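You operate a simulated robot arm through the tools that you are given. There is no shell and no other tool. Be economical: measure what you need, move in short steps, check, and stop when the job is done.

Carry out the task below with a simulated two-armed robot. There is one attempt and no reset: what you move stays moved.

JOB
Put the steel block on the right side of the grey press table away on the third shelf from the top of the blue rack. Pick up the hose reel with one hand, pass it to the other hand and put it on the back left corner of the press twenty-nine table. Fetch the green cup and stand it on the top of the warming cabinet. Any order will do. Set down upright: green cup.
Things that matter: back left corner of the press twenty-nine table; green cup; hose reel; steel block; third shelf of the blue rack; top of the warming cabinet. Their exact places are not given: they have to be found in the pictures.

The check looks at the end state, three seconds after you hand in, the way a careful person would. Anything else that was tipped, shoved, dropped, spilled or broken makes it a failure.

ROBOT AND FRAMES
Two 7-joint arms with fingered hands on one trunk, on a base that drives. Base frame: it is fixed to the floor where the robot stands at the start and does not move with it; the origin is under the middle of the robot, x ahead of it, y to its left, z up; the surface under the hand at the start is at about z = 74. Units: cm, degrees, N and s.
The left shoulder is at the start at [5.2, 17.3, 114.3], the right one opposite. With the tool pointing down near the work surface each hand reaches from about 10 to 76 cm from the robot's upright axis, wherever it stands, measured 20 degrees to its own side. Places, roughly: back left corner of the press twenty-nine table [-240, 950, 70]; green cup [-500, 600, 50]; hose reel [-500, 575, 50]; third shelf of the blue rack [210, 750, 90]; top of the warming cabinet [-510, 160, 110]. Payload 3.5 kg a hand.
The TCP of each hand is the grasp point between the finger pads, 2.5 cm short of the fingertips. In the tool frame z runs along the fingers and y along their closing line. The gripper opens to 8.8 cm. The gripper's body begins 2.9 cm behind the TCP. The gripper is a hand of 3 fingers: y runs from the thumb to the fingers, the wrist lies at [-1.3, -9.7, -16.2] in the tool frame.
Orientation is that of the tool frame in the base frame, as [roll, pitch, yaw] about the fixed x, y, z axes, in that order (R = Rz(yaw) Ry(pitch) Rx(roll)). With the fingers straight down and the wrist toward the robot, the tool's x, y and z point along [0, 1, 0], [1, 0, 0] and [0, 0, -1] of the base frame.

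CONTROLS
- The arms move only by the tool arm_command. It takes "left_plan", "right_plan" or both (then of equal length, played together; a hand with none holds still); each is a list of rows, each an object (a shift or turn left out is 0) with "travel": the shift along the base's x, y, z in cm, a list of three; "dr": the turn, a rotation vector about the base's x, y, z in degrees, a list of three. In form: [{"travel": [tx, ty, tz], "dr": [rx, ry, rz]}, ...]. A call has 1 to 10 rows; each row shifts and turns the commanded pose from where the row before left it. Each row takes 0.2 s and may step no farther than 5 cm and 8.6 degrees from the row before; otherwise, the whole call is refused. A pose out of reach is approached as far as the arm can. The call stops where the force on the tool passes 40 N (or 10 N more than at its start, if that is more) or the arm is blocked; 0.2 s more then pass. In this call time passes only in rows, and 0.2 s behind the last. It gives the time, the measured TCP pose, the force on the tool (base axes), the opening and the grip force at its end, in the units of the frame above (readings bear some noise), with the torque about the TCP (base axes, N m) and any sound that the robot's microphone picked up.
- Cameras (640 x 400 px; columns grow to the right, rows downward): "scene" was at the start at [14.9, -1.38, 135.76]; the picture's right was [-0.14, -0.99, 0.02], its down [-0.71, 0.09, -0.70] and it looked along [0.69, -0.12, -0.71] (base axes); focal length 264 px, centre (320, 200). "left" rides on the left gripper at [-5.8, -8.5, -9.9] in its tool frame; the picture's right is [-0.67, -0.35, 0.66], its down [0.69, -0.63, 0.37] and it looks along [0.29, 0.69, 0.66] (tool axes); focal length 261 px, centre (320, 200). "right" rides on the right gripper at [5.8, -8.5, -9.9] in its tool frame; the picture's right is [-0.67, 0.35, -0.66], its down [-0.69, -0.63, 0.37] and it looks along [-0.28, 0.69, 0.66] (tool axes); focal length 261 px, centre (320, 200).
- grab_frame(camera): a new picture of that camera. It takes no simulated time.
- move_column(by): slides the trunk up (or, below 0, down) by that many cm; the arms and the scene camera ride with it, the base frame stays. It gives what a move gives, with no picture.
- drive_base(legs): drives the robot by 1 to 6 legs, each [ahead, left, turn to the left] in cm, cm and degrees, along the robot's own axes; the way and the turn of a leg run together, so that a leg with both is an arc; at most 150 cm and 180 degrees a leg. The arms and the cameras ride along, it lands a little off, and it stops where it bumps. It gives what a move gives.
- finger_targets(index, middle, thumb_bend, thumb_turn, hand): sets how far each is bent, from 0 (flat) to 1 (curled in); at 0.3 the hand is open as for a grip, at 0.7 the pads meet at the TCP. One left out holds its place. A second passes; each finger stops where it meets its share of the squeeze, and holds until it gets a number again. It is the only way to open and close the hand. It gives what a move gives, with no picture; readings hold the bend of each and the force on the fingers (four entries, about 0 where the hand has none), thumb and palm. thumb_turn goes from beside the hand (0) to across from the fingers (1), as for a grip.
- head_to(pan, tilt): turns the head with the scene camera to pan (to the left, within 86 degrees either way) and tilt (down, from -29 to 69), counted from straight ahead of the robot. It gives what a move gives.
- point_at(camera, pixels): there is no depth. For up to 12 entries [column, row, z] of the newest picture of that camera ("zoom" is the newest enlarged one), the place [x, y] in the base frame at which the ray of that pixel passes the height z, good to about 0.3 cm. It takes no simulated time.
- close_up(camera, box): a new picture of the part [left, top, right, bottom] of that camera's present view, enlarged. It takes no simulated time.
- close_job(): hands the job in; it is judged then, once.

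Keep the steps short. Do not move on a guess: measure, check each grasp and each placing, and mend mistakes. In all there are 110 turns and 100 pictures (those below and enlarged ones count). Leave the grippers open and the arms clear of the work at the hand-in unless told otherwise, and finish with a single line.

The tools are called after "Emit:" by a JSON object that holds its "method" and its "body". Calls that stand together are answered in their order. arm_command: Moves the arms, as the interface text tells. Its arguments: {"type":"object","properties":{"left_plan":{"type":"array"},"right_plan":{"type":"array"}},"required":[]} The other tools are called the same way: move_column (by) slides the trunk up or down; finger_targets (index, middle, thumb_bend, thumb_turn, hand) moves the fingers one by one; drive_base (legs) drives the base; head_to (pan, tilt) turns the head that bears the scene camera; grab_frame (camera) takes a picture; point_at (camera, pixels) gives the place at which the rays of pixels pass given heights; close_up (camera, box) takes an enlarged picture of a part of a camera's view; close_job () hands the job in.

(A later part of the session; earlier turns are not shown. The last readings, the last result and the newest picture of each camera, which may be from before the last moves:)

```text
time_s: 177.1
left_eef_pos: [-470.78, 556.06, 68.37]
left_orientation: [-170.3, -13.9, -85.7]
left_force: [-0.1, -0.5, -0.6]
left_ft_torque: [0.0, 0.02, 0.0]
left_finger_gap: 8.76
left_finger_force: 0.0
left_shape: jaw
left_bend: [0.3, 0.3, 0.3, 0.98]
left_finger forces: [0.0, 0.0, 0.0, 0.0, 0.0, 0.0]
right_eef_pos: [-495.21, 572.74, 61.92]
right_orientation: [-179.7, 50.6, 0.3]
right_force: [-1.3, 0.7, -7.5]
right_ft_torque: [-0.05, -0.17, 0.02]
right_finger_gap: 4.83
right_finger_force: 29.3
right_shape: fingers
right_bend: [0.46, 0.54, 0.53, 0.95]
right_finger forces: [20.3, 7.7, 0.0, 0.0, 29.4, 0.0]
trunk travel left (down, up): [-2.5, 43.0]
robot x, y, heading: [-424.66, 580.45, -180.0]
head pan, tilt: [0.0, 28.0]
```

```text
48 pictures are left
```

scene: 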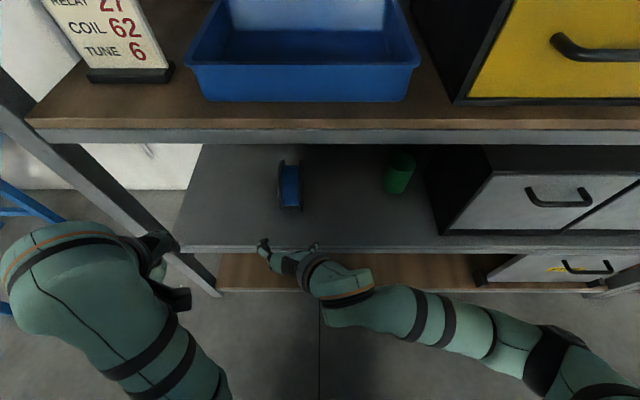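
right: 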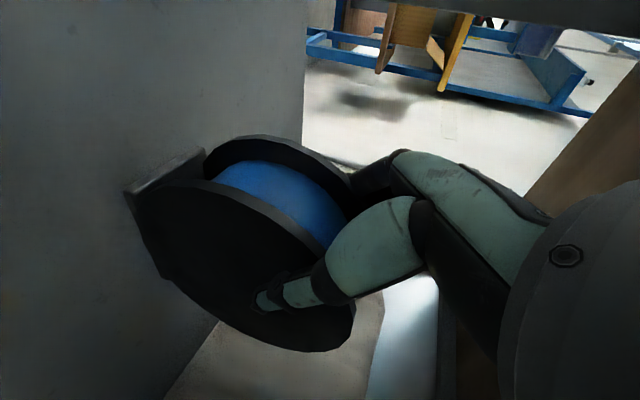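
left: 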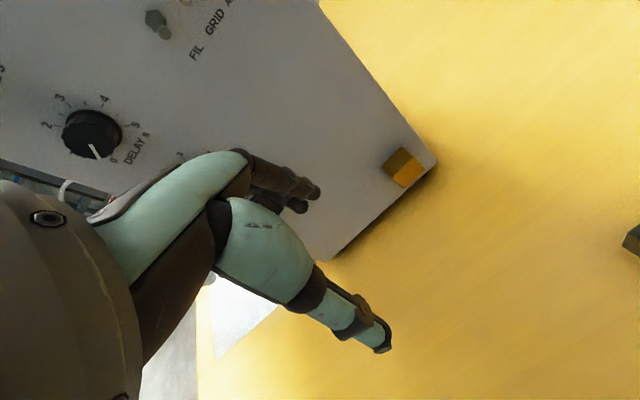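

The reel is held and lifted. I'll retract straight out of the shelf, then back the robot away.

Emit:
{"method": "arm_command", "body": {"right_plan": [{"travel": [4, 0, 0]}, {"travel": [4, 0, 0]}, {"travel": [4, 0, 0]}, {"travel": [4, 0, 0]}, {"travel": [4, 0, 0]}]}}

Emit:
{"method": "drive_base", "body": {"legs": [[-60, 0, 0]]}}

Emit:
{"method": "move_column", "body": {"by": 20}}

Emit:
{"method": "grab_frame", "body": {"camera": "scene"}}

```text
time_s: 178.3
left_eef_pos: [-470.83, 556.17, 68.3]
left_orientation: [-170.3, -13.9, -85.8]
left_force: [-0.7, -0.7, -0.3]
left_ft_torque: [0.0, 0.0, 0.02]
left_finger_gap: 8.78
left_finger_force: 0.1
left_shape: jaw
left_bend: [0.3, 0.3, 0.3, 0.98]
left_finger forces: [0.1, 0.1, 0.0, 0.1, 0.0, 0.0]
right_eef_pos: [-475.06, 572.53, 62.2]
right_orientation: [180.0, 50.7, 0.1]
right_force: [-0.1, -0.5, -7.0]
right_ft_torque: [-0.04, -0.16, 0.0]
right_finger_gap: 4.82
right_finger_force: 27.3
right_shape: fingers
right_bend: [0.46, 0.55, 0.53, 0.94]
right_finger forces: [20.0, 7.5, 0.0, 0.0, 28.2, 0.0]
trunk travel left (down, up): [-2.5, 43.0]
robot x, y, heading: [-425.27, 580.4, -180.0]
head pan, tilt: [0.0, 28.0]
```

```text
time_s: 181.7
left_eef_pos: [-412.15, 556.36, 68.42]
left_orientation: [-170.3, -13.9, -86.3]
left_force: [-1.0, 0.7, -0.2]
left_ft_torque: [0.03, 0.0, 0.01]
left_finger_gap: 8.78
left_finger_force: 0.1
left_shape: jaw
left_bend: [0.3, 0.3, 0.3, 0.98]
left_finger forces: [0.0, 0.0, 0.0, 0.0, 0.0, 0.0]
right_eef_pos: [-416.4, 572.9, 62.34]
right_orientation: [-179.8, 50.7, -0.4]
right_force: [0.1, 0.9, -6.7]
right_ft_torque: [-0.04, -0.16, 0.01]
right_finger_gap: 4.84
right_finger_force: 28.0
right_shape: fingers
right_bend: [0.46, 0.55, 0.53, 0.94]
right_finger forces: [19.8, 7.4, 0.1, 0.0, 28.1, 0.0]
trunk travel left (down, up): [-2.5, 43.0]
robot x, y, heading: [-365.8, 580.13, 179.1]
head pan, tilt: [0.0, 28.0]
```

```text
time_s: 183.2
left_eef_pos: [-412.9, 551.32, 86.27]
left_orientation: [-174.6, -20.8, -82.1]
left_force: [-0.2, 0.4, 0.5]
left_ft_torque: [0.03, 0.02, 0.0]
left_finger_gap: 8.77
left_finger_force: 0.0
left_shape: jaw
left_bend: [0.3, 0.3, 0.3, 0.98]
left_finger forces: [0.0, 0.0, 0.0, 0.0, 0.0, 0.0]
right_eef_pos: [-416.37, 572.9, 78.01]
right_orientation: [-179.7, 51.5, -0.4]
right_force: [0.3, -0.8, -6.7]
right_ft_torque: [0.0, -0.2, 0.0]
right_finger_gap: 4.85
right_finger_force: 27.3
right_shape: fingers
right_bend: [0.46, 0.55, 0.53, 0.94]
right_finger forces: [19.8, 7.4, 0.0, 0.1, 28.1, 0.0]
trunk travel left (down, up): [-17.5, 28.0]
robot x, y, heading: [-365.74, 580.35, 179.4]
head pan, tilt: [0.0, 28.0]
stopped: the arm was blocked; the commanded pose is now the measured one
```

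```text
47 pictures are left
```

scene: 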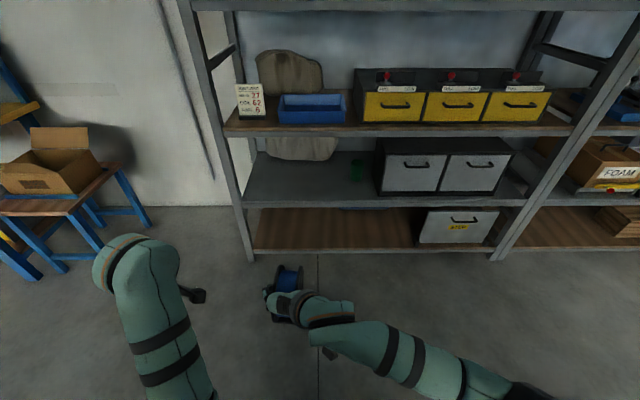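

The reel (28 N grip) is clear of the rack. Next is the handover pose: the right hand turns to point to the robot's left, with the reel staying upright. The left hand turns to point to the right, with a gap between them.

Emit:
{"method": "arm_command", "body": {"left_plan": [{"travel": [-0.2, 0.3, 1.0], "dr": [8.5, 0, 0]}, {"travel": [-0.2, 0.3, 1.0], "dr": [8.5, 0, 0]}, {"travel": [-0.2, 0.3, 1.0], "dr": [8.5, 0, 0]}, {"travel": [0, 0.3, 1.0], "dr": [8.5, 0, 0]}, {"travel": [0, 0.3, 1.0], "dr": [8.5, 0, 0]}], "right_plan": [{"travel": [0.5, 1.0, 1.4], "dr": [0, 0, 8.2]}, {"travel": [0.5, 1.0, 1.4], "dr": [0, 0, 8.2]}, {"travel": [0.5, 1.0, 1.4], "dr": [0, 0, 8.2]}, {"travel": [0.5, 1.0, 1.4], "dr": [0, 0, 8.2]}, {"travel": [0.5, 1.0, 1.4], "dr": [0, 0, 8.2]}]}}

Emit:
{"method": "head_to", "body": {"pan": 0, "tilt": 45}}

Emit:
{"method": "grab_frame", "body": {"camera": "scene"}}

```text
time_s: 184.4
left_eef_pos: [-413.58, 550.96, 91.36]
left_orientation: [-169.7, 20.3, -80.0]
left_force: [0.3, -1.0, 0.2]
left_ft_torque: [-0.02, 0.01, 0.0]
left_finger_gap: 8.77
left_finger_force: 0.1
left_shape: jaw
left_bend: [0.3, 0.3, 0.3, 0.98]
left_finger forces: [0.0, 0.0, 0.1, 0.1, 0.0, 0.0]
right_eef_pos: [-413.9, 577.98, 84.7]
right_orientation: [180.0, 51.4, 40.3]
right_force: [0.2, -0.7, -6.6]
right_ft_torque: [0.12, -0.12, -0.02]
right_finger_gap: 4.78
right_finger_force: 26.4
right_shape: fingers
right_bend: [0.47, 0.55, 0.53, 0.94]
right_finger forces: [18.7, 7.6, 0.0, 0.0, 27.1, 0.1]
trunk travel left (down, up): [-17.5, 28.0]
robot x, y, heading: [-365.67, 580.19, 179.6]
head pan, tilt: [0.0, 28.0]
```

```text
time_s: 185.2
left_eef_pos: [-413.56, 550.87, 91.41]
left_orientation: [-169.7, 20.9, -79.6]
left_force: [-0.7, -0.7, 0.0]
left_ft_torque: [0.02, -0.02, -0.02]
left_finger_gap: 8.78
left_finger_force: 0.0
left_shape: jaw
left_bend: [0.3, 0.3, 0.3, 0.98]
left_finger forces: [0.0, 0.0, 0.0, 0.0, 0.1, 0.0]
right_eef_pos: [-413.94, 577.78, 84.69]
right_orientation: [-179.9, 51.4, 40.3]
right_force: [0.9, 0.2, -6.9]
right_ft_torque: [0.1, -0.15, 0.01]
right_finger_gap: 4.81
right_finger_force: 27.4
right_shape: fingers
right_bend: [0.47, 0.55, 0.53, 0.94]
right_finger forces: [18.8, 7.5, 0.1, 0.1, 26.8, 0.1]
trunk travel left (down, up): [-17.5, 28.0]
robot x, y, heading: [-365.56, 580.25, 179.4]
head pan, tilt: [0.0, 45.0]
```

```text
46 pictures are left
```

scene: 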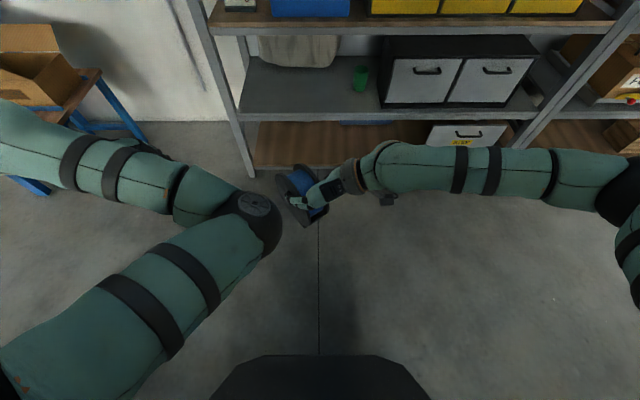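

The left arm keeps its elbow inward, so pointing that hand rightward is awkward. A better handover has the left hand come straight down from above in its natural pose while the right hand holds the reel from the side. I'll straighten the left hand and raise it first.

Emit:
{"method": "arm_command", "body": {"left_plan": [{"travel": [-1.2, -0.6, 3.7], "dr": [-7.3, 2.1, -3.3]}, {"travel": [-1.2, -0.6, 3.7], "dr": [-7.3, 2.1, -3.3]}, {"travel": [-1.2, -0.6, 3.7], "dr": [-7.3, 2.1, -3.3]}, {"travel": [-1.5, -0.6, 3.7]}, {"travel": [-1.5, -0.6, 3.7]}]}}

Emit:
{"method": "grab_frame", "body": {"camera": "scene"}}

```text
time_s: 186.4
left_eef_pos: [-420.3, 550.37, 109.5]
left_orientation: [-175.8, 0.0, -94.0]
left_force: [0.0, -0.1, 0.5]
left_ft_torque: [0.01, 0.01, 0.0]
left_finger_gap: 8.8
left_finger_force: 0.0
left_shape: jaw
left_bend: [0.3, 0.3, 0.3, 0.98]
left_finger forces: [0.0, 0.0, 0.1, 0.0, 0.0, 0.0]
right_eef_pos: [-413.98, 577.86, 84.72]
right_orientation: [180.0, 51.3, 40.3]
right_force: [0.6, -0.5, -6.8]
right_ft_torque: [0.1, -0.15, -0.02]
right_finger_gap: 4.83
right_finger_force: 25.9
right_shape: fingers
right_bend: [0.47, 0.55, 0.53, 0.94]
right_finger forces: [18.8, 7.5, 0.0, 0.1, 26.8, 0.1]
trunk travel left (down, up): [-17.5, 28.0]
robot x, y, heading: [-366.3, 580.49, 179.6]
head pan, tilt: [0.0, 45.0]
```

```text
45 pictures are left
```

scene: 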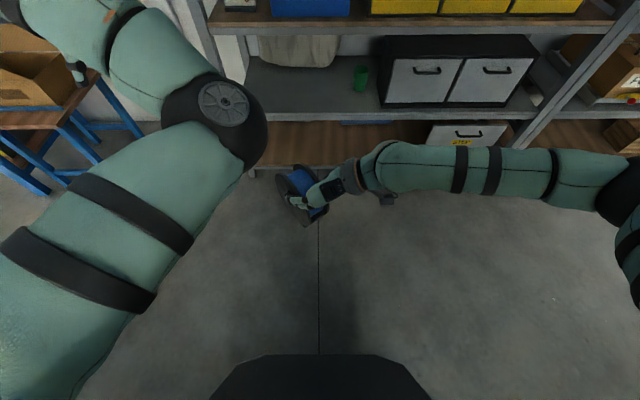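

The left hand is overhead with its elbow high, leaving room below. Now the right hand brings the reel under it: finishing the turn and shifting left.

Emit:
{"method": "arm_command", "body": {"left_plan": [{"travel": [-0.1, 0.4, 0.3], "dr": [0, 2.1, 2.0]}, {"travel": [-0.1, 0.4, 0.3], "dr": [0, 2.1, 2.0]}, {}, {}, {}, {}], "right_plan": [{"travel": [-1.1, -2.8, 1.2], "dr": [0, 0, 8.2]}, {"travel": [-1.1, -2.8, 1.2], "dr": [0, 0, 8.2]}, {"travel": [-1.1, -2.8, 1.2], "dr": [0, 0, 8.2]}, {"travel": [-1.1, -2.8, 1.2], "dr": [0, 0, 8.2]}, {"travel": [-1.1, -2.8, 1.2], "dr": [0, 0, 8.2]}, {"travel": [-1.1, -2.8, 1.2], "dr": [0, 0, 8.2]}]}}

Emit:
{"method": "grab_frame", "body": {"camera": "scene"}}

Emit:
{"method": "grab_frame", "body": {"camera": "left"}}

Emit:
{"method": "grab_frame", "body": {"camera": "right"}}

```text
time_s: 187.8
left_eef_pos: [-420.41, 550.17, 110.21]
left_orientation: [180.0, -0.2, -88.4]
left_force: [-0.1, 0.1, -1.3]
left_ft_torque: [-0.02, 0.02, -0.03]
left_finger_gap: 8.78
left_finger_force: 0.0
left_shape: jaw
left_bend: [0.3, 0.3, 0.3, 0.98]
left_finger forces: [0.0, 0.0, 0.1, 0.0, 0.0, 0.0]
right_eef_pos: [-416.58, 563.41, 92.07]
right_orientation: [-179.8, 51.7, 87.2]
right_force: [0.1, -0.6, -6.5]
right_ft_torque: [0.12, -0.04, 0.04]
right_finger_gap: 4.8
right_finger_force: 25.3
right_shape: fingers
right_bend: [0.48, 0.56, 0.52, 0.93]
right_finger forces: [17.8, 7.4, 0.0, 0.0, 25.7, 0.0]
right hand out of reach, approached as far as the arm can: row 6
trunk travel left (down, up): [-17.5, 28.0]
robot x, y, heading: [-366.07, 579.74, 179.4]
head pan, tilt: [0.0, 45.0]
```

```text
44 pictures are left
```

scene: 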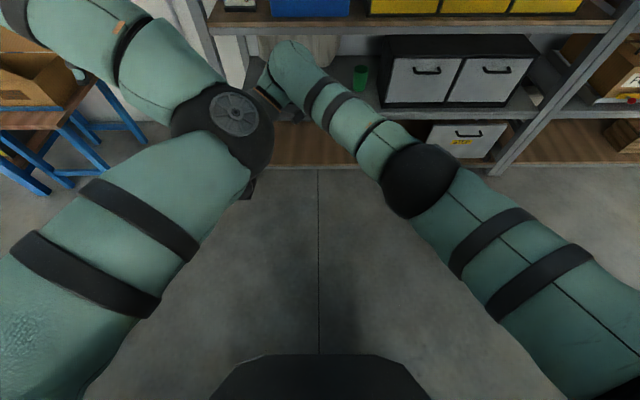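

```text
43 pictures are left
```

left: 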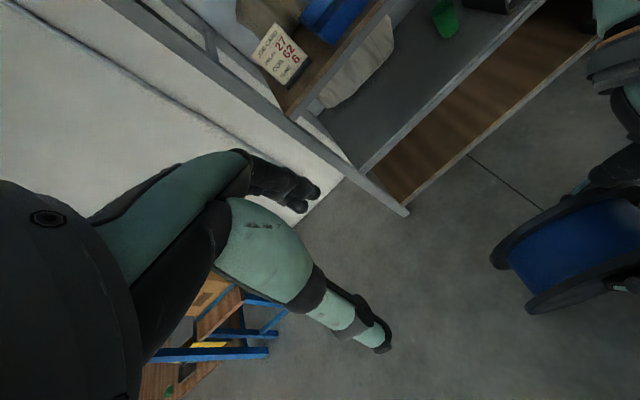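

```text
42 pictures are left
```

right: 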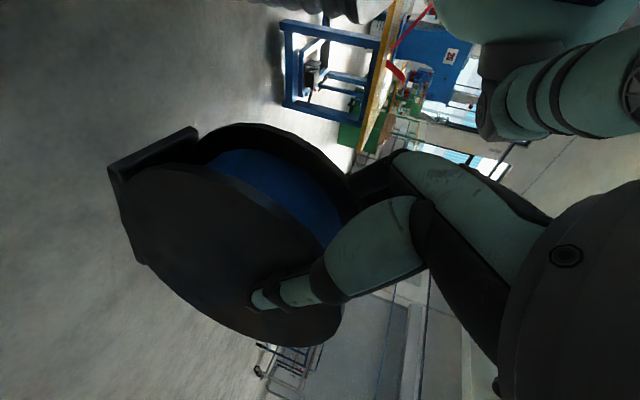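

I read the right hand holding the reel with its centre estimated at (−416.7, 560.4, 89.7). I'll cross-check that with the left camera, then move the left hand to a spot directly above its left half.

Emit:
{"method": "point_at", "body": {"camera": "left", "pixels": [[505, 262, 92], [545, 310, 92], [585, 215, 95], [590, 245, 94], [495, 240, 90], [530, 310, 90]]}}

Emit:
{"method": "arm_command", "body": {"left_plan": [{"travel": [1.3, 2.5, -1.0], "dr": [0, 0, -2.2]}, {"travel": [1.2, 2.5, -1.0], "dr": [0, 0, -2.2]}, {"travel": [1.2, 2.4, -1.0]}]}}

Emit:
{"method": "grab_frame", "body": {"camera": "left"}}

```text
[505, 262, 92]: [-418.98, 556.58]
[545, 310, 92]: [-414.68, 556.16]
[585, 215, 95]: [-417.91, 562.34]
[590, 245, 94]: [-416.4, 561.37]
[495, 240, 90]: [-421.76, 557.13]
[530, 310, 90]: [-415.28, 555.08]
```

```text
time_s: 188.4
left_eef_pos: [-417.26, 547.69, 109.3]
left_orientation: [178.1, 1.7, -82.8]
left_force: [0.3, -0.2, 1.2]
left_ft_torque: [-0.01, -0.03, -0.01]
left_finger_gap: 8.79
left_finger_force: 0.1
left_shape: jaw
left_bend: [0.3, 0.3, 0.3, 0.98]
left_finger forces: [0.0, 0.0, 0.1, 0.1, 0.0, 0.0]
right_eef_pos: [-416.65, 563.34, 91.89]
right_orientation: [179.9, 51.3, 86.8]
right_force: [-0.5, 0.2, -7.3]
right_ft_torque: [0.13, -0.05, -0.03]
right_finger_gap: 4.8
right_finger_force: 25.6
right_shape: fingers
right_bend: [0.48, 0.56, 0.52, 0.93]
right_finger forces: [17.7, 7.3, 0.0, 0.0, 25.7, 0.1]
trunk travel left (down, up): [-17.5, 28.0]
robot x, y, heading: [-365.64, 579.94, 179.4]
head pan, tilt: [0.0, 45.0]
stopped in row 3 (left hand): the arm was blocked; the commanded pose is now the measured one
```

```text
41 pictures are left
```

left: 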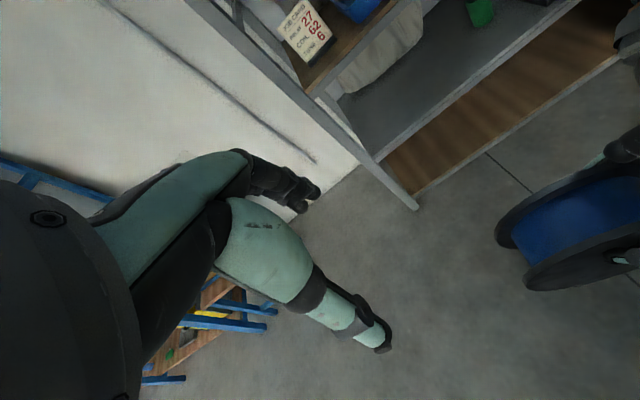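

The left arm hit a joint limit while high and moving inward. I'll lower it first, which is more comfortable for the arm, then slide in sideways toward the reel.

Emit:
{"method": "arm_command", "body": {"left_plan": [{"travel": [-0.5, 0, -3.3]}, {"travel": [0, 0, -3.3], "dr": [-0.5, -0.7, -3.3]}, {"travel": [0.5, 0, -3.3], "dr": [-0.5, -0.7, -3.3]}, {"travel": [0.5, 0, -3.3], "dr": [-0.5, -0.7, -3.4]}]}}

Emit:
{"method": "grab_frame", "body": {"camera": "left"}}

Emit:
{"method": "grab_frame", "body": {"camera": "scene"}}

```text
time_s: 189.4
left_eef_pos: [-416.83, 546.99, 96.75]
left_orientation: [179.5, 0.2, -91.8]
left_force: [0.9, 0.7, 0.2]
left_ft_torque: [0.0, 0.02, 0.0]
left_finger_gap: 8.79
left_finger_force: 0.0
left_shape: jaw
left_bend: [0.3, 0.3, 0.3, 0.98]
left_finger forces: [0.0, 0.1, 0.0, 0.0, 0.1, 0.0]
right_eef_pos: [-416.68, 563.39, 91.97]
right_orientation: [-180.0, 51.4, 86.9]
right_force: [-0.3, -0.1, -7.4]
right_ft_torque: [0.12, -0.04, 0.01]
right_finger_gap: 4.79
right_finger_force: 25.3
right_shape: fingers
right_bend: [0.48, 0.56, 0.52, 0.93]
right_finger forces: [17.8, 7.3, 0.0, 0.0, 25.7, 0.0]
trunk travel left (down, up): [-17.5, 28.0]
robot x, y, heading: [-365.64, 580.23, 179.4]
head pan, tilt: [0.0, 45.0]
```

```text
40 pictures are left
```

left: 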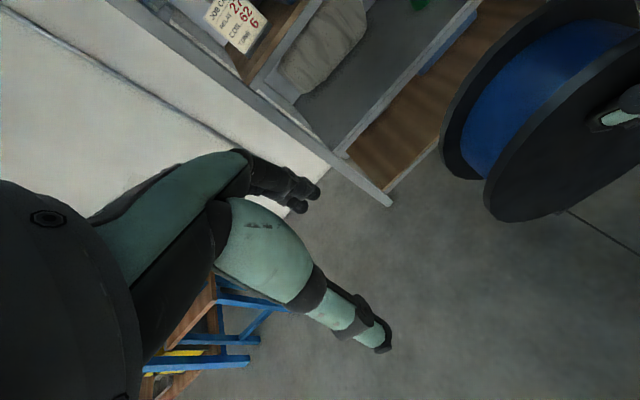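

```text
39 pictures are left
```

scene: 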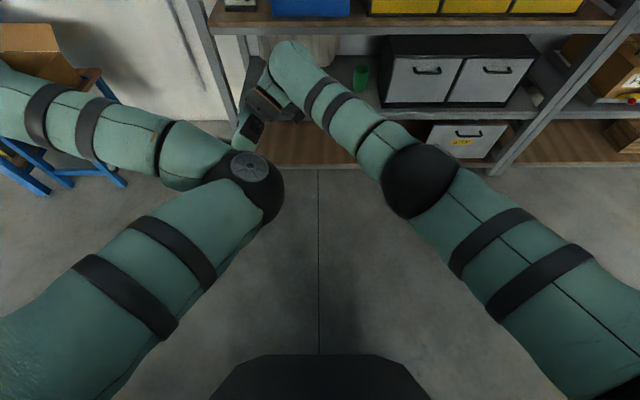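

The gap between the left thumb and fingers lines up with the reel (x −416.8 vs −416.7). I'll lower 3.5 cm and slide in sideways.

Emit:
{"method": "arm_command", "body": {"left_plan": [{"travel": [0, 0, -1.8], "dr": [0, 0, -1]}, {"travel": [0.1, 0, -1.7]}, {"travel": [0, 2, 0]}, {"travel": [0, 2, 0]}, {"travel": [0, 2, 0]}]}}

Emit:
{"method": "grab_frame", "body": {"camera": "left"}}

```text
time_s: 190.8
left_eef_pos: [-416.95, 550.63, 94.12]
left_orientation: [178.2, -2.4, -90.3]
left_force: [-0.4, 0.3, -0.4]
left_ft_torque: [0.03, 0.01, 0.0]
left_finger_gap: 8.76
left_finger_force: 0.0
left_shape: jaw
left_bend: [0.3, 0.3, 0.3, 0.98]
left_finger forces: [0.0, 0.0, 0.0, 0.0, 0.0, 0.0]
right_eef_pos: [-416.58, 563.35, 91.83]
right_orientation: [180.0, 51.4, 86.9]
right_force: [-0.3, -0.4, -6.8]
right_ft_torque: [0.13, -0.01, -0.01]
right_finger_gap: 4.79
right_finger_force: 25.5
right_shape: fingers
right_bend: [0.48, 0.56, 0.52, 0.93]
right_finger forces: [17.8, 7.4, 0.1, 0.1, 25.8, 0.0]
trunk travel left (down, up): [-17.5, 28.0]
robot x, y, heading: [-365.92, 580.26, 179.1]
head pan, tilt: [0.0, 45.0]
stopped in row 5 (left hand): the arm was blocked; the commanded pose is now the measured one
```

```text
38 pictures are left
```

left: 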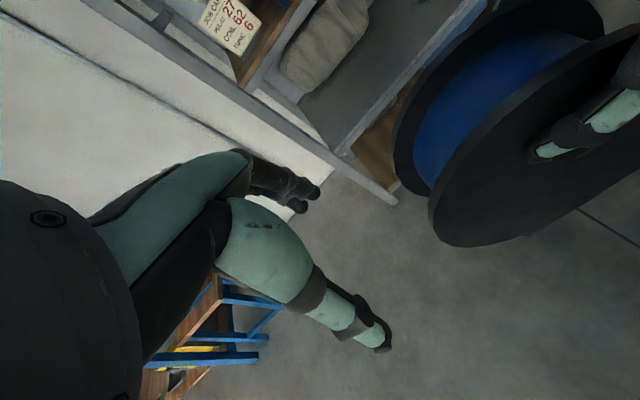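

The left arm can't come further inward at this reach, and the right is at its limit. Instead the right hand should point forward again in its natural pose, while the left comes down with its grip turned 90°. First the left hand rises, moves out and starts turning.

Emit:
{"method": "arm_command", "body": {"left_plan": [{"travel": [-1, 0, 2.4], "dr": [0, 0, 0]}, {"travel": [-1, 0, 2.4], "dr": [0, 0, -4]}, {"travel": [-1.5, 0, 2.4], "dr": [0, 0, -8]}, {"travel": [-1.5, 0, 2.4], "dr": [0, 0, -8]}, {"travel": [-1.5, 0, 1], "dr": [0, 0, -8]}, {"travel": [-1, 0, 0], "dr": [0, 0, -8]}, {"travel": [0, 0, 0], "dr": [0, 0, -8]}]}}

Emit:
{"method": "arm_command", "body": {"right_plan": [{"travel": [0.4, 0.2, 0], "dr": [0, 0, -8.4]}, {"travel": [0.4, 0.2, 0], "dr": [0, 0, -8.4]}, {"travel": [0.4, 0.2, 0], "dr": [0, 0, -8.4]}, {"travel": [0.4, 0.2, 0], "dr": [0, 0, -8.4]}, {"travel": [0.4, 0.2, 0], "dr": [0, 0, -8.4]}, {"travel": [0.4, 0.2, 0], "dr": [0, 0, -8.4]}, {"travel": [0, 0, 0], "dr": [0, 0, -8.4]}, {"travel": [0, 0, 0], "dr": [0, 0, -8.4]}, {"travel": [0, 0, 0], "dr": [0, 0, -8.4]}, {"travel": [0, 0, 0], "dr": [0, 0, -8.4]}]}}

Emit:
{"method": "grab_frame", "body": {"camera": "scene"}}

```text
time_s: 192.4
left_eef_pos: [-424.49, 550.79, 104.55]
left_orientation: [178.3, -2.2, -134.7]
left_force: [0.0, 0.2, 0.7]
left_ft_torque: [0.0, -0.01, -0.02]
left_finger_gap: 8.81
left_finger_force: 0.1
left_shape: jaw
left_bend: [0.3, 0.3, 0.3, 0.98]
left_finger forces: [0.1, 0.1, 0.0, 0.1, 0.1, 0.0]
right_eef_pos: [-416.6, 563.34, 91.97]
right_orientation: [179.9, 51.5, 86.8]
right_force: [-0.5, 0.5, -7.2]
right_ft_torque: [0.13, -0.02, 0.02]
right_finger_gap: 4.8
right_finger_force: 25.3
right_shape: fingers
right_bend: [0.48, 0.56, 0.52, 0.93]
right_finger forces: [17.8, 7.4, 0.0, 0.1, 25.8, 0.1]
trunk travel left (down, up): [-17.5, 28.0]
robot x, y, heading: [-365.72, 580.35, 179.5]
head pan, tilt: [0.0, 45.0]
```

```text
time_s: 194.6
left_eef_pos: [-424.5, 550.6, 104.63]
left_orientation: [178.2, -2.1, -134.7]
left_force: [-0.6, -0.3, 0.0]
left_ft_torque: [0.02, -0.02, -0.01]
left_finger_gap: 8.78
left_finger_force: 0.2
left_shape: jaw
left_bend: [0.3, 0.3, 0.3, 0.98]
left_finger forces: [0.0, 0.0, 0.0, 0.1, 0.0, 0.1]
right_eef_pos: [-414.16, 564.38, 92.0]
right_orientation: [-180.0, 51.4, 2.9]
right_force: [-0.1, -0.3, -6.3]
right_ft_torque: [-0.02, -0.15, 0.01]
right_finger_gap: 4.78
right_finger_force: 23.7
right_shape: fingers
right_bend: [0.48, 0.56, 0.52, 0.93]
right_finger forces: [16.6, 7.4, 0.0, 0.0, 24.5, 0.0]
trunk travel left (down, up): [-17.5, 28.0]
robot x, y, heading: [-365.84, 580.46, 179.4]
head pan, tilt: [0.0, 45.0]
```

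```text
37 pictures are left
```

scene: 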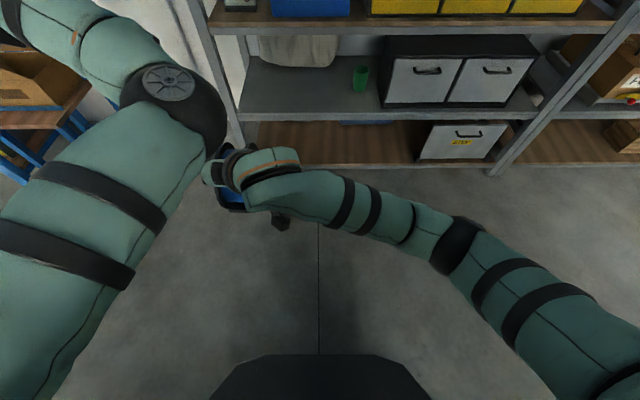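

The right hand now holds the reel pointing forward. The left hand continues its turn and moves over the reel's far half.

Emit:
{"method": "arm_command", "body": {"left_plan": [{"travel": [-0.3, 1.0, 0.3], "dr": [0, 0, -8.4]}, {"travel": [-0.3, 1.5, 0.3], "dr": [0, 0, -8.4]}, {"travel": [-0.3, 2, 0.3], "dr": [0, 0, -8.4]}, {"travel": [0.3, 2, 0], "dr": [0, 0, -8.4]}, {"travel": [0.5, 2, 0], "dr": [0, 0, -8.4]}, {"travel": [0.5, 2, 0]}, {"travel": [0.5, 2, 0]}]}}

Emit:
{"method": "grab_frame", "body": {"camera": "left"}}

```text
time_s: 196.4
left_eef_pos: [-423.83, 558.94, 103.37]
left_orientation: [176.9, 0.6, -171.3]
left_force: [0.5, 0.4, 0.3]
left_ft_torque: [0.0, 0.0, 0.04]
left_finger_gap: 8.79
left_finger_force: 0.0
left_shape: jaw
left_bend: [0.3, 0.3, 0.3, 0.98]
left_finger forces: [0.0, 0.0, 0.1, 0.1, 0.0, 0.0]
right_eef_pos: [-414.16, 564.57, 91.91]
right_orientation: [-179.9, 51.3, 3.0]
right_force: [0.4, 0.3, -6.7]
right_ft_torque: [-0.02, -0.12, -0.03]
right_finger_gap: 4.78
right_finger_force: 24.1
right_shape: fingers
right_bend: [0.48, 0.56, 0.52, 0.93]
right_finger forces: [16.6, 7.5, 0.0, 0.1, 24.4, 0.0]
trunk travel left (down, up): [-17.5, 28.0]
robot x, y, heading: [-365.57, 580.01, 179.6]
head pan, tilt: [0.0, 45.0]
stopped in row 7 (left hand): the arm was blocked; the commanded pose is now the measured one
```

```text
36 pictures are left
```

left: 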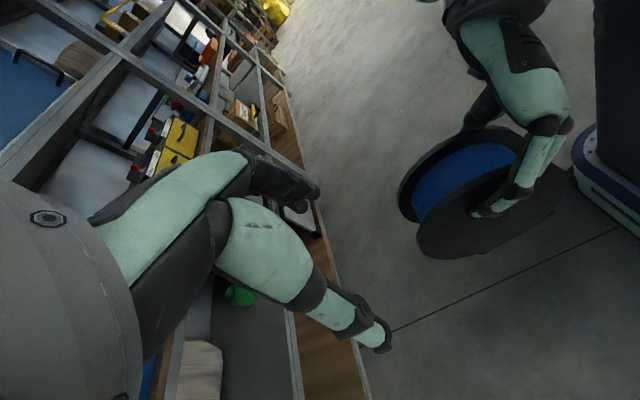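

The left arm stops at y ≈ 559, so the right hand will bring the reel to it: 4 cm forward, 4.7 cm left, and 5.7° yaw to match. Then the left descends.

Emit:
{"method": "arm_command", "body": {"right_plan": [{"travel": [-1.3, -1.6, 0], "dr": [0, 0, 1.9]}, {"travel": [-1.3, -1.6, 0], "dr": [0, 0, 1.9]}, {"travel": [-1.35, -1.55, 0], "dr": [0, 0, 1.9]}]}}

Emit:
{"method": "arm_command", "body": {"left_plan": [{"travel": [0, 0, -2]}, {"travel": [0, 0, -2]}, {"travel": [0, 0, -1.5]}]}}

Emit:
{"method": "grab_frame", "body": {"camera": "left"}}

```text
time_s: 197.2
left_eef_pos: [-423.86, 558.93, 103.47]
left_orientation: [177.0, 0.6, -171.3]
left_force: [-0.7, 0.5, 0.1]
left_ft_torque: [0.01, 0.02, -0.01]
left_finger_gap: 8.76
left_finger_force: 0.0
left_shape: jaw
left_bend: [0.3, 0.3, 0.3, 0.98]
left_finger forces: [0.0, 0.1, 0.0, 0.1, 0.0, 0.0]
right_eef_pos: [-417.98, 559.63, 91.84]
right_orientation: [-179.9, 51.3, 8.8]
right_force: [-0.1, -0.2, -7.4]
right_ft_torque: [-0.01, -0.1, 0.0]
right_finger_gap: 4.77
right_finger_force: 24.6
right_shape: fingers
right_bend: [0.48, 0.56, 0.52, 0.93]
right_finger forces: [16.5, 7.6, 0.0, 0.1, 24.5, 0.0]
trunk travel left (down, up): [-17.5, 28.0]
robot x, y, heading: [-365.72, 579.91, 179.3]
head pan, tilt: [0.0, 45.0]
```

```text
time_s: 198.0
left_eef_pos: [-424.04, 559.45, 98.14]
left_orientation: [177.1, 0.4, -171.8]
left_force: [-0.7, 0.5, 0.6]
left_ft_torque: [0.05, 0.0, 0.0]
left_finger_gap: 8.79
left_finger_force: 0.1
left_shape: jaw
left_bend: [0.3, 0.3, 0.3, 0.98]
left_finger forces: [0.0, 0.0, 0.0, 0.0, 0.0, 0.1]
right_eef_pos: [-418.07, 559.67, 91.82]
right_orientation: [-179.8, 51.4, 8.8]
right_force: [-0.2, 0.0, -7.0]
right_ft_torque: [-0.04, -0.13, -0.02]
right_finger_gap: 4.77
right_finger_force: 24.3
right_shape: fingers
right_bend: [0.48, 0.56, 0.52, 0.93]
right_finger forces: [16.5, 7.6, 0.0, 0.1, 24.5, 0.0]
trunk travel left (down, up): [-17.5, 28.0]
robot x, y, heading: [-365.56, 579.95, 179.5]
head pan, tilt: [0.0, 45.0]
```

```text
35 pictures are left
```

left: 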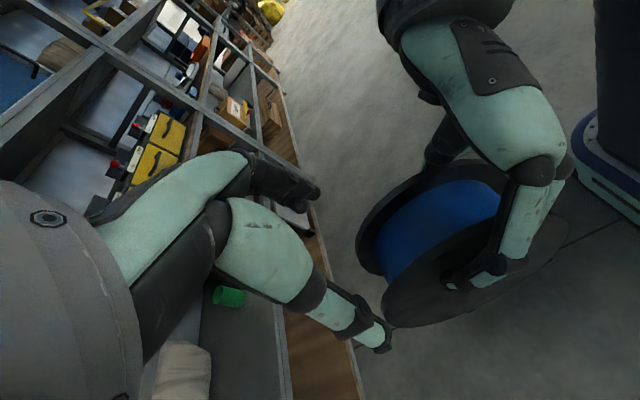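

Emit:
{"method": "arm_command", "body": {"left_plan": [{"travel": [0.1, -0.6, -1.8]}, {"travel": [0.1, 0, -1.8]}, {"travel": [0, 0, -1.6]}]}}

Emit:
{"method": "grab_frame", "body": {"camera": "left"}}

Emit:
{"method": "grab_frame", "body": {"camera": "right"}}

```text
time_s: 198.8
left_eef_pos: [-423.95, 558.68, 93.08]
left_orientation: [176.9, 0.2, -171.7]
left_force: [-1.0, -0.4, 0.2]
left_ft_torque: [0.02, -0.05, -0.03]
left_finger_gap: 8.79
left_finger_force: 0.0
left_shape: jaw
left_bend: [0.3, 0.3, 0.3, 0.98]
left_finger forces: [0.0, 0.0, 0.1, 0.0, 0.0, 0.0]
right_eef_pos: [-417.97, 559.79, 91.5]
right_orientation: [-179.6, 51.1, 8.8]
right_force: [-0.1, -0.8, -8.6]
right_ft_torque: [-0.05, -0.16, -0.02]
right_finger_gap: 4.78
right_finger_force: 24.2
right_shape: fingers
right_bend: [0.48, 0.56, 0.52, 0.93]
right_finger forces: [16.6, 7.6, 0.0, 0.0, 24.4, 0.1]
trunk travel left (down, up): [-17.5, 28.0]
robot x, y, heading: [-365.6, 579.96, 179.5]
head pan, tilt: [0.0, 45.0]
```

```text
34 pictures are left
```

left: 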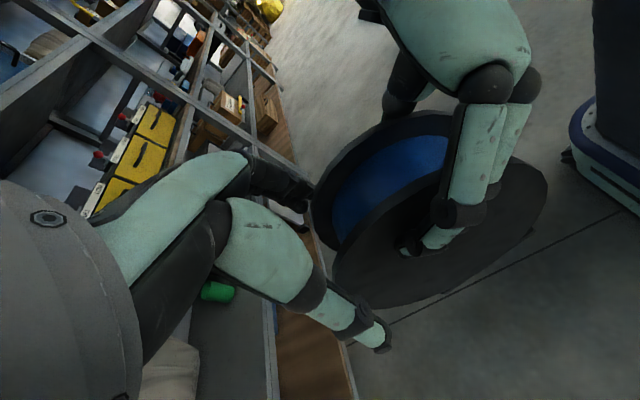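

```text
33 pictures are left
```

right: 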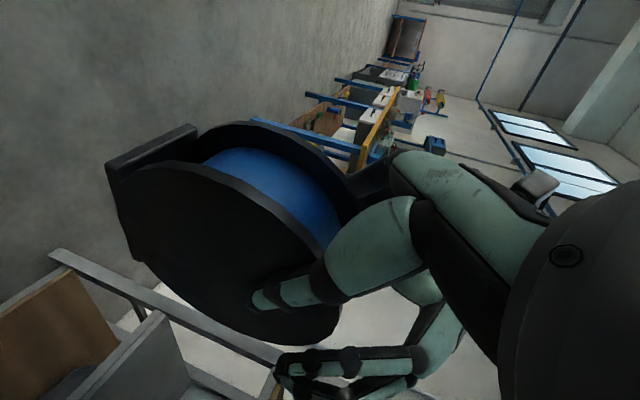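

Emit:
{"method": "point_at", "body": {"camera": "left", "pixels": [[442, 235, 89], [335, 275, 89], [548, 190, 89], [360, 305, 89], [312, 205, 92], [385, 345, 91]]}}

Emit:
{"method": "close_up", "body": {"camera": "scene", "box": [160, 120, 360, 260]}}

```text
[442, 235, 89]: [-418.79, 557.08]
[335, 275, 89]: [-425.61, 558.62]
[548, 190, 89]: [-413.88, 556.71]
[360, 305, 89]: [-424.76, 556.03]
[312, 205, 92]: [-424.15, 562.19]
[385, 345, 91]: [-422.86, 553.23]
```

```text
2.86 times, centred on (260, 190) of scene
```

zoom: 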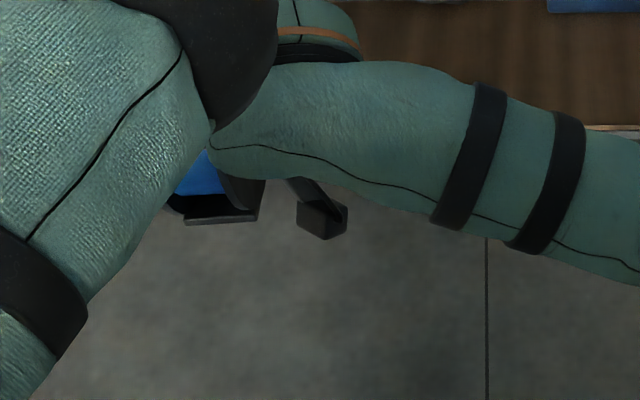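

The left camera puts the reel's centre about 1.2 cm nearer than estimated. I'll move the reel 1.2 cm forward into the left hand and recheck.

Emit:
{"method": "arm_command", "body": {"right_plan": [{"travel": [-0.6, -0.15, 0]}, {"travel": [-0.6, -0.15, 0.3]}]}}

Emit:
{"method": "grab_frame", "body": {"camera": "right"}}

Emit:
{"method": "grab_frame", "body": {"camera": "left"}}

```text
time_s: 199.4
left_eef_pos: [-423.81, 558.78, 93.06]
left_orientation: [176.9, 0.3, -171.6]
left_force: [0.7, -0.4, -0.9]
left_ft_torque: [-0.01, -0.02, 0.01]
left_finger_gap: 8.77
left_finger_force: 0.1
left_shape: jaw
left_bend: [0.3, 0.3, 0.3, 0.98]
left_finger forces: [0.0, 0.0, 0.1, 0.1, 0.0, 0.0]
right_eef_pos: [-419.43, 559.39, 92.0]
right_orientation: [-179.7, 51.3, 8.9]
right_force: [0.0, 0.6, -6.4]
right_ft_torque: [-0.03, -0.11, 0.01]
right_finger_gap: 4.78
right_finger_force: 24.5
right_shape: fingers
right_bend: [0.48, 0.56, 0.52, 0.93]
right_finger forces: [16.6, 7.5, 0.0, 0.0, 24.6, 0.0]
trunk travel left (down, up): [-17.5, 28.0]
robot x, y, heading: [-365.91, 580.49, 179.4]
head pan, tilt: [0.0, 45.0]
```

```text
31 pictures are left
```

right: 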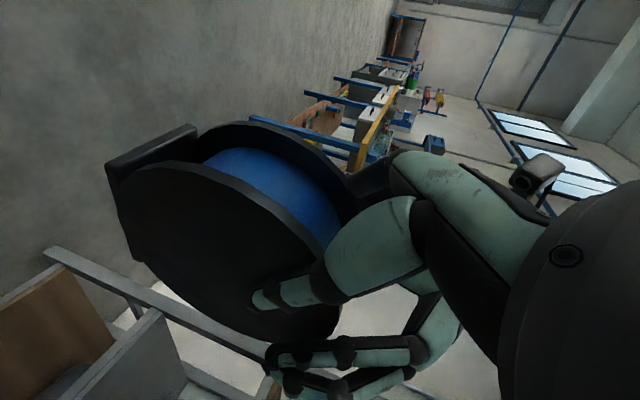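

```text
30 pictures are left
```

left: 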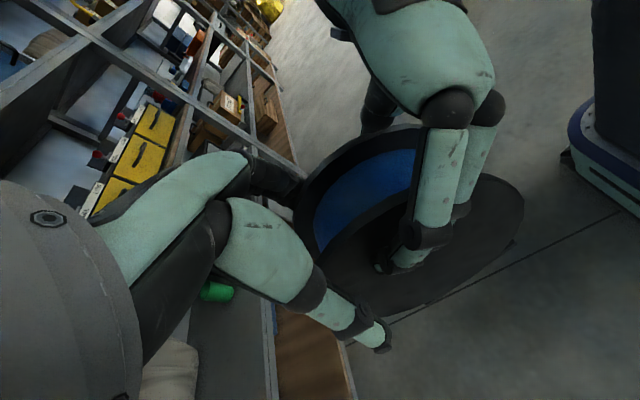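

Allowing for parallax, the left thumb and fingers now straddle the reel's far half. I'll close the left hand.

Emit:
{"method": "finger_targets", "body": {"hand": "left", "index": 0.65, "middle": 0.65, "thumb_bend": 0.65}}

Emit:
{"method": "grab_frame", "body": {"camera": "left"}}

```text
time_s: 200.4
left_eef_pos: [-423.67, 558.74, 93.09]
left_orientation: [177.0, 0.2, -171.7]
left_force: [-10.4, 12.7, 3.2]
left_ft_torque: [0.25, 0.06, 0.14]
left_finger_gap: 4.76
left_finger_force: 20.1
left_shape: fingers
left_bend: [0.43, 0.49, 0.52, 0.97]
left_finger forces: [17.6, 10.2, 0.1, 0.1, 13.8, 0.1]
right_eef_pos: [-419.3, 559.42, 91.95]
right_orientation: [-179.7, 51.2, 8.8]
right_force: [12.4, -12.3, -9.5]
right_ft_torque: [-0.1, -0.22, 0.51]
right_finger_gap: 4.8
right_finger_force: 27.3
right_shape: fingers
right_bend: [0.45, 0.53, 0.52, 0.95]
right_finger forces: [24.6, 10.6, 0.0, 0.0, 20.1, 0.1]
trunk travel left (down, up): [-17.5, 28.0]
robot x, y, heading: [-366.04, 580.1, 179.5]
head pan, tilt: [0.0, 45.0]
```

```text
29 pictures are left
```

left: 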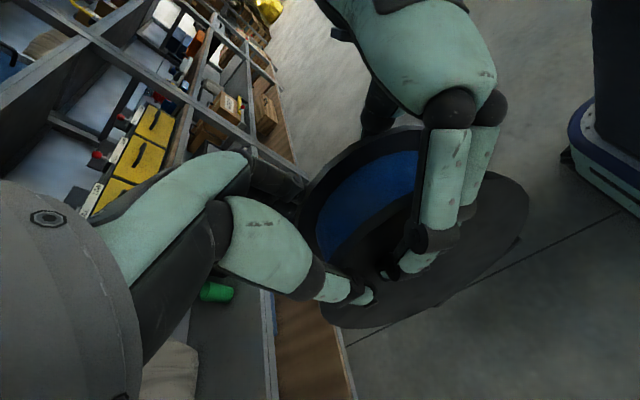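

Both hands hold the reel (left gap 4.76, 20 N). Now the right hand opens and withdraws backwards.

Emit:
{"method": "finger_targets", "body": {"hand": "right", "index": 0.3, "middle": 0.3, "thumb_bend": 0.3}}

Emit:
{"method": "arm_command", "body": {"right_plan": [{"travel": [1.5, 0.25, 0.9]}, {"travel": [2, 0.4, 0.8]}, {"travel": [2, 1, 0.5]}, {"travel": [1.5, 3, 0]}, {"travel": [0, 4, 0]}, {"travel": [0, 4, 0]}]}}

Emit:
{"method": "grab_frame", "body": {"camera": "left"}}

```text
time_s: 201.4
left_eef_pos: [-423.7, 558.7, 92.93]
left_orientation: [177.0, 0.3, -171.7]
left_force: [0.1, 0.7, 0.1]
left_ft_torque: [-0.02, 0.18, -0.02]
left_finger_gap: 4.75
left_finger_force: 18.4
left_shape: fingers
left_bend: [0.47, 0.52, 0.51, 0.96]
left_finger forces: [10.8, 7.6, 0.1, 0.0, 18.5, 0.0]
right_eef_pos: [-419.28, 559.59, 91.95]
right_orientation: [-179.8, 51.2, 8.7]
right_force: [0.1, 0.4, 0.1]
right_ft_torque: [0.03, 0.02, -0.01]
right_finger_gap: 8.47
right_finger_force: 0.1
right_shape: fingers
right_bend: [0.3, 0.3, 0.3, 0.97]
right_finger forces: [0.1, 0.1, 0.0, 0.0, 0.0, 0.0]
trunk travel left (down, up): [-17.5, 28.0]
robot x, y, heading: [-365.99, 580.2, 179.4]
head pan, tilt: [0.0, 45.0]
```

```text
time_s: 202.3
left_eef_pos: [-423.85, 559.11, 93.45]
left_orientation: [176.9, 0.0, -171.9]
left_force: [-1.7, 9.3, -0.1]
left_ft_torque: [0.18, 0.25, 0.55]
left_finger_gap: 4.89
left_finger_force: 19.8
left_shape: fingers
left_bend: [0.43, 0.53, 0.53, 0.9]
left_finger forces: [16.2, 8.1, 0.1, 0.0, 16.5, 0.0]
right_eef_pos: [-416.69, 564.68, 90.32]
right_orientation: [-173.9, 47.2, 6.9]
right_force: [1.7, -8.3, -0.2]
right_ft_torque: [-0.07, 0.01, 0.09]
right_finger_gap: 8.81
right_finger_force: 4.2
right_shape: fingers
right_bend: [0.28, 0.27, 0.3, 0.97]
right_finger forces: [4.0, 3.8, 0.0, 0.0, 0.0, 0.0]
trunk travel left (down, up): [-17.5, 28.0]
robot x, y, heading: [-366.03, 580.22, 179.5]
head pan, tilt: [0.0, 45.0]
stopped in row 4 (right hand): the arm was blocked; the commanded pose is now the measured one
```

```text
28 pictures are left
```

left: 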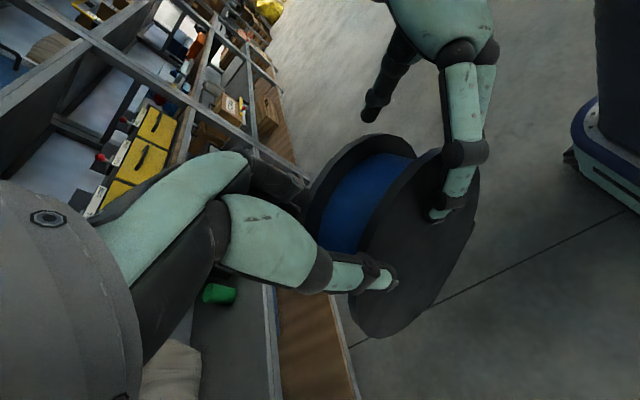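

The right arm ran out of retraction and its fingers tugged sideways on the reel. I'll undo that sideways shift, then move the reel forward and down out of the right hand with the left arm instead.

Emit:
{"method": "arm_command", "body": {"right_plan": [{"travel": [0, -1.3, 0.3]}, {"travel": [0, -1.2, 0.3]}]}}

Emit:
{"method": "arm_command", "body": {"left_plan": [{"travel": [-1.2, -0.15, -0.8]}, {"travel": [-1.5, -0.2, -1]}, {"travel": [-1.5, -0.2, -1]}, {"travel": [-2, -0.2, -1]}]}}

Emit:
{"method": "grab_frame", "body": {"camera": "left"}}

```text
time_s: 202.9
left_eef_pos: [-424.07, 558.76, 93.72]
left_orientation: [176.7, -0.5, -171.5]
left_force: [-0.1, 2.0, 0.2]
left_ft_torque: [0.01, 0.16, 0.12]
left_finger_gap: 4.79
left_finger_force: 18.1
left_shape: fingers
left_bend: [0.45, 0.53, 0.53, 0.93]
left_finger forces: [10.4, 8.0, 0.1, 0.1, 17.1, 0.1]
right_eef_pos: [-416.95, 562.71, 89.98]
right_orientation: [-173.1, 46.4, 7.0]
right_force: [0.2, -2.0, 0.3]
right_ft_torque: [-0.04, 0.0, 0.03]
right_finger_gap: 8.58
right_finger_force: 0.9
right_shape: fingers
right_bend: [0.29, 0.29, 0.3, 0.97]
right_finger forces: [1.4, 0.6, 0.0, 0.0, 0.0, 0.1]
trunk travel left (down, up): [-17.5, 28.0]
robot x, y, heading: [-365.45, 580.28, 179.4]
head pan, tilt: [0.0, 45.0]
```

```text
time_s: 203.9
left_eef_pos: [-430.11, 558.21, 89.46]
left_orientation: [176.8, 0.1, -172.0]
left_force: [-0.5, -0.2, 0.5]
left_ft_torque: [-0.02, 0.11, -0.03]
left_finger_gap: 4.63
left_finger_force: 14.8
left_shape: fingers
left_bend: [0.48, 0.54, 0.52, 0.96]
left_finger forces: [8.2, 7.2, 0.1, 0.0, 15.1, 0.1]
right_eef_pos: [-416.62, 561.75, 91.42]
right_orientation: [-174.5, 47.5, 6.9]
right_force: [0.0, -0.3, -0.4]
right_ft_torque: [0.01, 0.03, -0.04]
right_finger_gap: 8.48
right_finger_force: 0.2
right_shape: fingers
right_bend: [0.3, 0.3, 0.3, 0.98]
right_finger forces: [0.0, 0.0, 0.1, 0.1, 0.0, 0.0]
trunk travel left (down, up): [-17.5, 28.0]
robot x, y, heading: [-365.73, 579.87, 179.6]
head pan, tilt: [0.0, 45.0]
```

```text
27 pictures are left
```

left: 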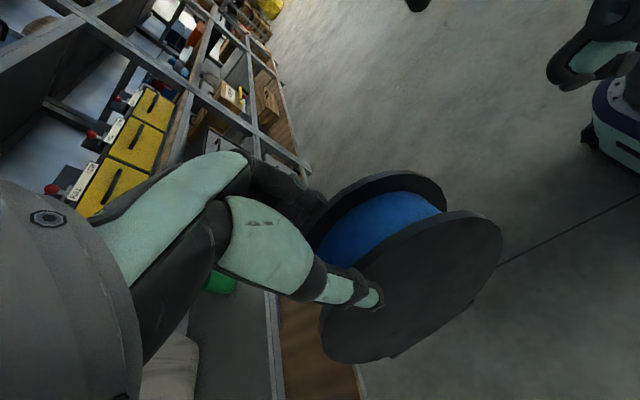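

The pass is done and the left hand alone holds the reel. I'll firm its grip, move the right hand aside, and look north along the corridor.

Emit:
{"method": "finger_targets", "body": {"hand": "left", "index": 0.8, "middle": 0.8, "thumb_bend": 0.8}}

Emit:
{"method": "arm_command", "body": {"right_plan": [{"travel": [-1, 4, 0]}, {"travel": [0, 4, 0]}, {"travel": [0, 4, 0]}, {"travel": [0, 4, 0]}, {"travel": [0, 4, 0]}, {"travel": [0, 4, 0]}]}}

Emit:
{"method": "head_to", "body": {"pan": -80, "tilt": 18}}

Emit:
{"method": "grab_frame", "body": {"camera": "scene"}}

```text
time_s: 204.9
left_eef_pos: [-430.09, 558.23, 89.62]
left_orientation: [176.9, -0.1, -171.9]
left_force: [-0.2, 1.0, -0.3]
left_ft_torque: [0.06, 0.06, 0.0]
left_finger_gap: 4.62
left_finger_force: 20.2
left_shape: fingers
left_bend: [0.54, 0.59, 0.48, 0.95]
left_finger forces: [10.4, 9.9, 0.0, 0.0, 20.0, 0.0]
right_eef_pos: [-416.68, 562.05, 91.02]
right_orientation: [-173.9, 47.3, 7.0]
right_force: [0.2, 0.0, -0.3]
right_ft_torque: [0.0, 0.04, 0.02]
right_finger_gap: 8.46
right_finger_force: 0.1
right_shape: fingers
right_bend: [0.3, 0.3, 0.3, 0.98]
right_finger forces: [0.1, 0.0, 0.0, 0.1, 0.1, 0.0]
trunk travel left (down, up): [-17.5, 28.0]
robot x, y, heading: [-366.38, 580.53, 179.2]
head pan, tilt: [0.0, 45.0]
```

```text
time_s: 206.3
left_eef_pos: [-430.17, 558.32, 89.67]
left_orientation: [176.9, -0.2, -171.8]
left_force: [0.2, 0.4, 0.1]
left_ft_torque: [0.1, 0.02, 0.0]
left_finger_gap: 4.62
left_finger_force: 19.4
left_shape: fingers
left_bend: [0.54, 0.59, 0.48, 0.95]
left_finger forces: [10.5, 9.8, 0.0, 0.1, 19.9, 0.0]
right_eef_pos: [-417.67, 586.46, 90.78]
right_orientation: [-173.9, 47.4, 6.9]
right_force: [0.3, 0.3, -0.6]
right_ft_torque: [-0.01, -0.02, 0.01]
right_finger_gap: 8.47
right_finger_force: 0.0
right_shape: fingers
right_bend: [0.3, 0.3, 0.3, 0.98]
right_finger forces: [0.0, 0.0, 0.1, 0.0, 0.1, 0.1]
trunk travel left (down, up): [-17.5, 28.0]
robot x, y, heading: [-365.81, 580.33, 179.5]
head pan, tilt: [0.0, 45.0]
```

```text
time_s: 207.9
left_eef_pos: [-430.18, 558.27, 89.62]
left_orientation: [176.9, -0.2, -171.9]
left_force: [-0.2, -0.5, -0.2]
left_ft_torque: [0.03, 0.02, 0.02]
left_finger_gap: 4.62
left_finger_force: 20.4
left_shape: fingers
left_bend: [0.54, 0.59, 0.48, 0.95]
left_finger forces: [10.4, 9.8, 0.1, 0.0, 20.0, 0.1]
right_eef_pos: [-417.64, 586.33, 90.79]
right_orientation: [-173.8, 47.4, 7.1]
right_force: [0.7, -0.1, 0.0]
right_ft_torque: [-0.02, -0.03, -0.01]
right_finger_gap: 8.46
right_finger_force: 0.1
right_shape: fingers
right_bend: [0.3, 0.3, 0.3, 0.98]
right_finger forces: [0.1, 0.1, 0.0, 0.0, 0.1, 0.1]
trunk travel left (down, up): [-17.5, 28.0]
robot x, y, heading: [-365.76, 580.1, 179.6]
head pan, tilt: [-80.0, 18.0]
```

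```text
26 pictures are left
```

scene: 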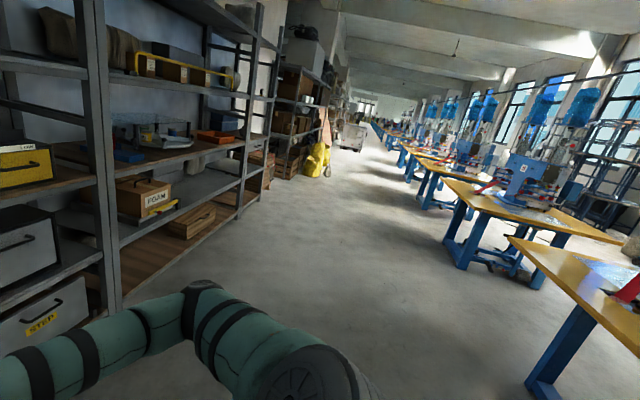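

Emit:
{"method": "point_at", "body": {"camera": "scene", "pixels": [[508, 237, 74], [446, 179, 74], [415, 156, 74], [403, 146, 74], [325, 178, 0]]}}

Emit:
{"method": "drive_base", "body": {"legs": [[0, -150, 0], [0, -150, 0], [30, -65, 0], [0, 0, 180]]}}

Emit:
{"method": "head_to", "body": {"pan": -10, "tilt": 25}}

Emit:
{"method": "grab_frame", "body": {"camera": "scene"}}

```text
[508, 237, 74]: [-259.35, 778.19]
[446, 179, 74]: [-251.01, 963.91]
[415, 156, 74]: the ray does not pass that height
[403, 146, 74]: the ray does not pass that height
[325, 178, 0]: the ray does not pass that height
```

```text
time_s: 233.2
left_eef_pos: [-343.23, 969.05, 89.63]
left_orientation: [176.9, -0.1, 12.6]
left_force: [-0.5, 0.4, 0.3]
left_ft_torque: [-0.08, 0.01, -0.01]
left_finger_gap: 4.59
left_finger_force: 20.1
left_shape: fingers
left_bend: [0.54, 0.59, 0.48, 0.95]
left_finger forces: [10.3, 9.8, 0.0, 0.1, 19.8, 0.1]
right_eef_pos: [-353.58, 939.95, 90.64]
right_orientation: [-173.8, 47.3, -168.5]
right_force: [0.1, 0.5, 1.0]
right_ft_torque: [-0.03, 0.01, 0.02]
right_finger_gap: 8.48
right_finger_force: 0.1
right_shape: fingers
right_bend: [0.3, 0.3, 0.3, 0.98]
right_finger forces: [0.1, 0.0, 0.0, 0.1, 0.1, 0.0]
trunk travel left (down, up): [-17.5, 28.0]
robot x, y, heading: [-405.39, 942.66, 3.8]
head pan, tilt: [-80.0, 18.0]
```

```text
time_s: 234.6
left_eef_pos: [-343.35, 969.02, 89.62]
left_orientation: [176.9, -0.2, 12.7]
left_force: [0.2, 0.0, -0.7]
left_ft_torque: [-0.07, -0.04, -0.01]
left_finger_gap: 4.55
left_finger_force: 20.1
left_shape: fingers
left_bend: [0.54, 0.59, 0.48, 0.95]
left_finger forces: [10.5, 9.7, 0.0, 0.0, 19.7, 0.1]
right_eef_pos: [-353.56, 940.01, 90.8]
right_orientation: [-173.9, 47.3, -168.5]
right_force: [-0.4, 0.0, -0.1]
right_ft_torque: [0.02, 0.0, 0.01]
right_finger_gap: 8.47
right_finger_force: 0.1
right_shape: fingers
right_bend: [0.3, 0.3, 0.3, 0.98]
right_finger forces: [0.0, 0.0, 0.0, 0.1, 0.1, 0.0]
trunk travel left (down, up): [-17.5, 28.0]
robot x, y, heading: [-405.96, 942.39, 3.6]
head pan, tilt: [-10.0, 25.0]
```

```text
25 pictures are left
```

scene: 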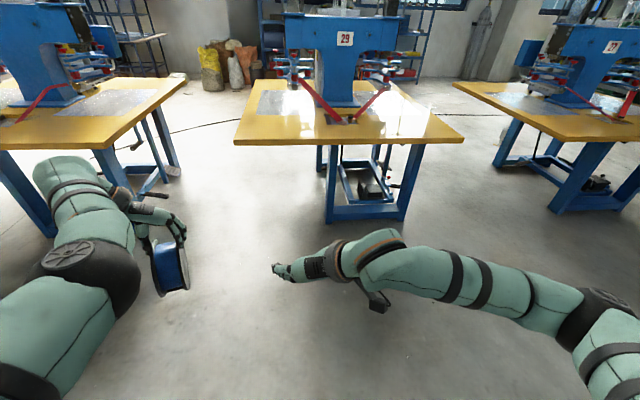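

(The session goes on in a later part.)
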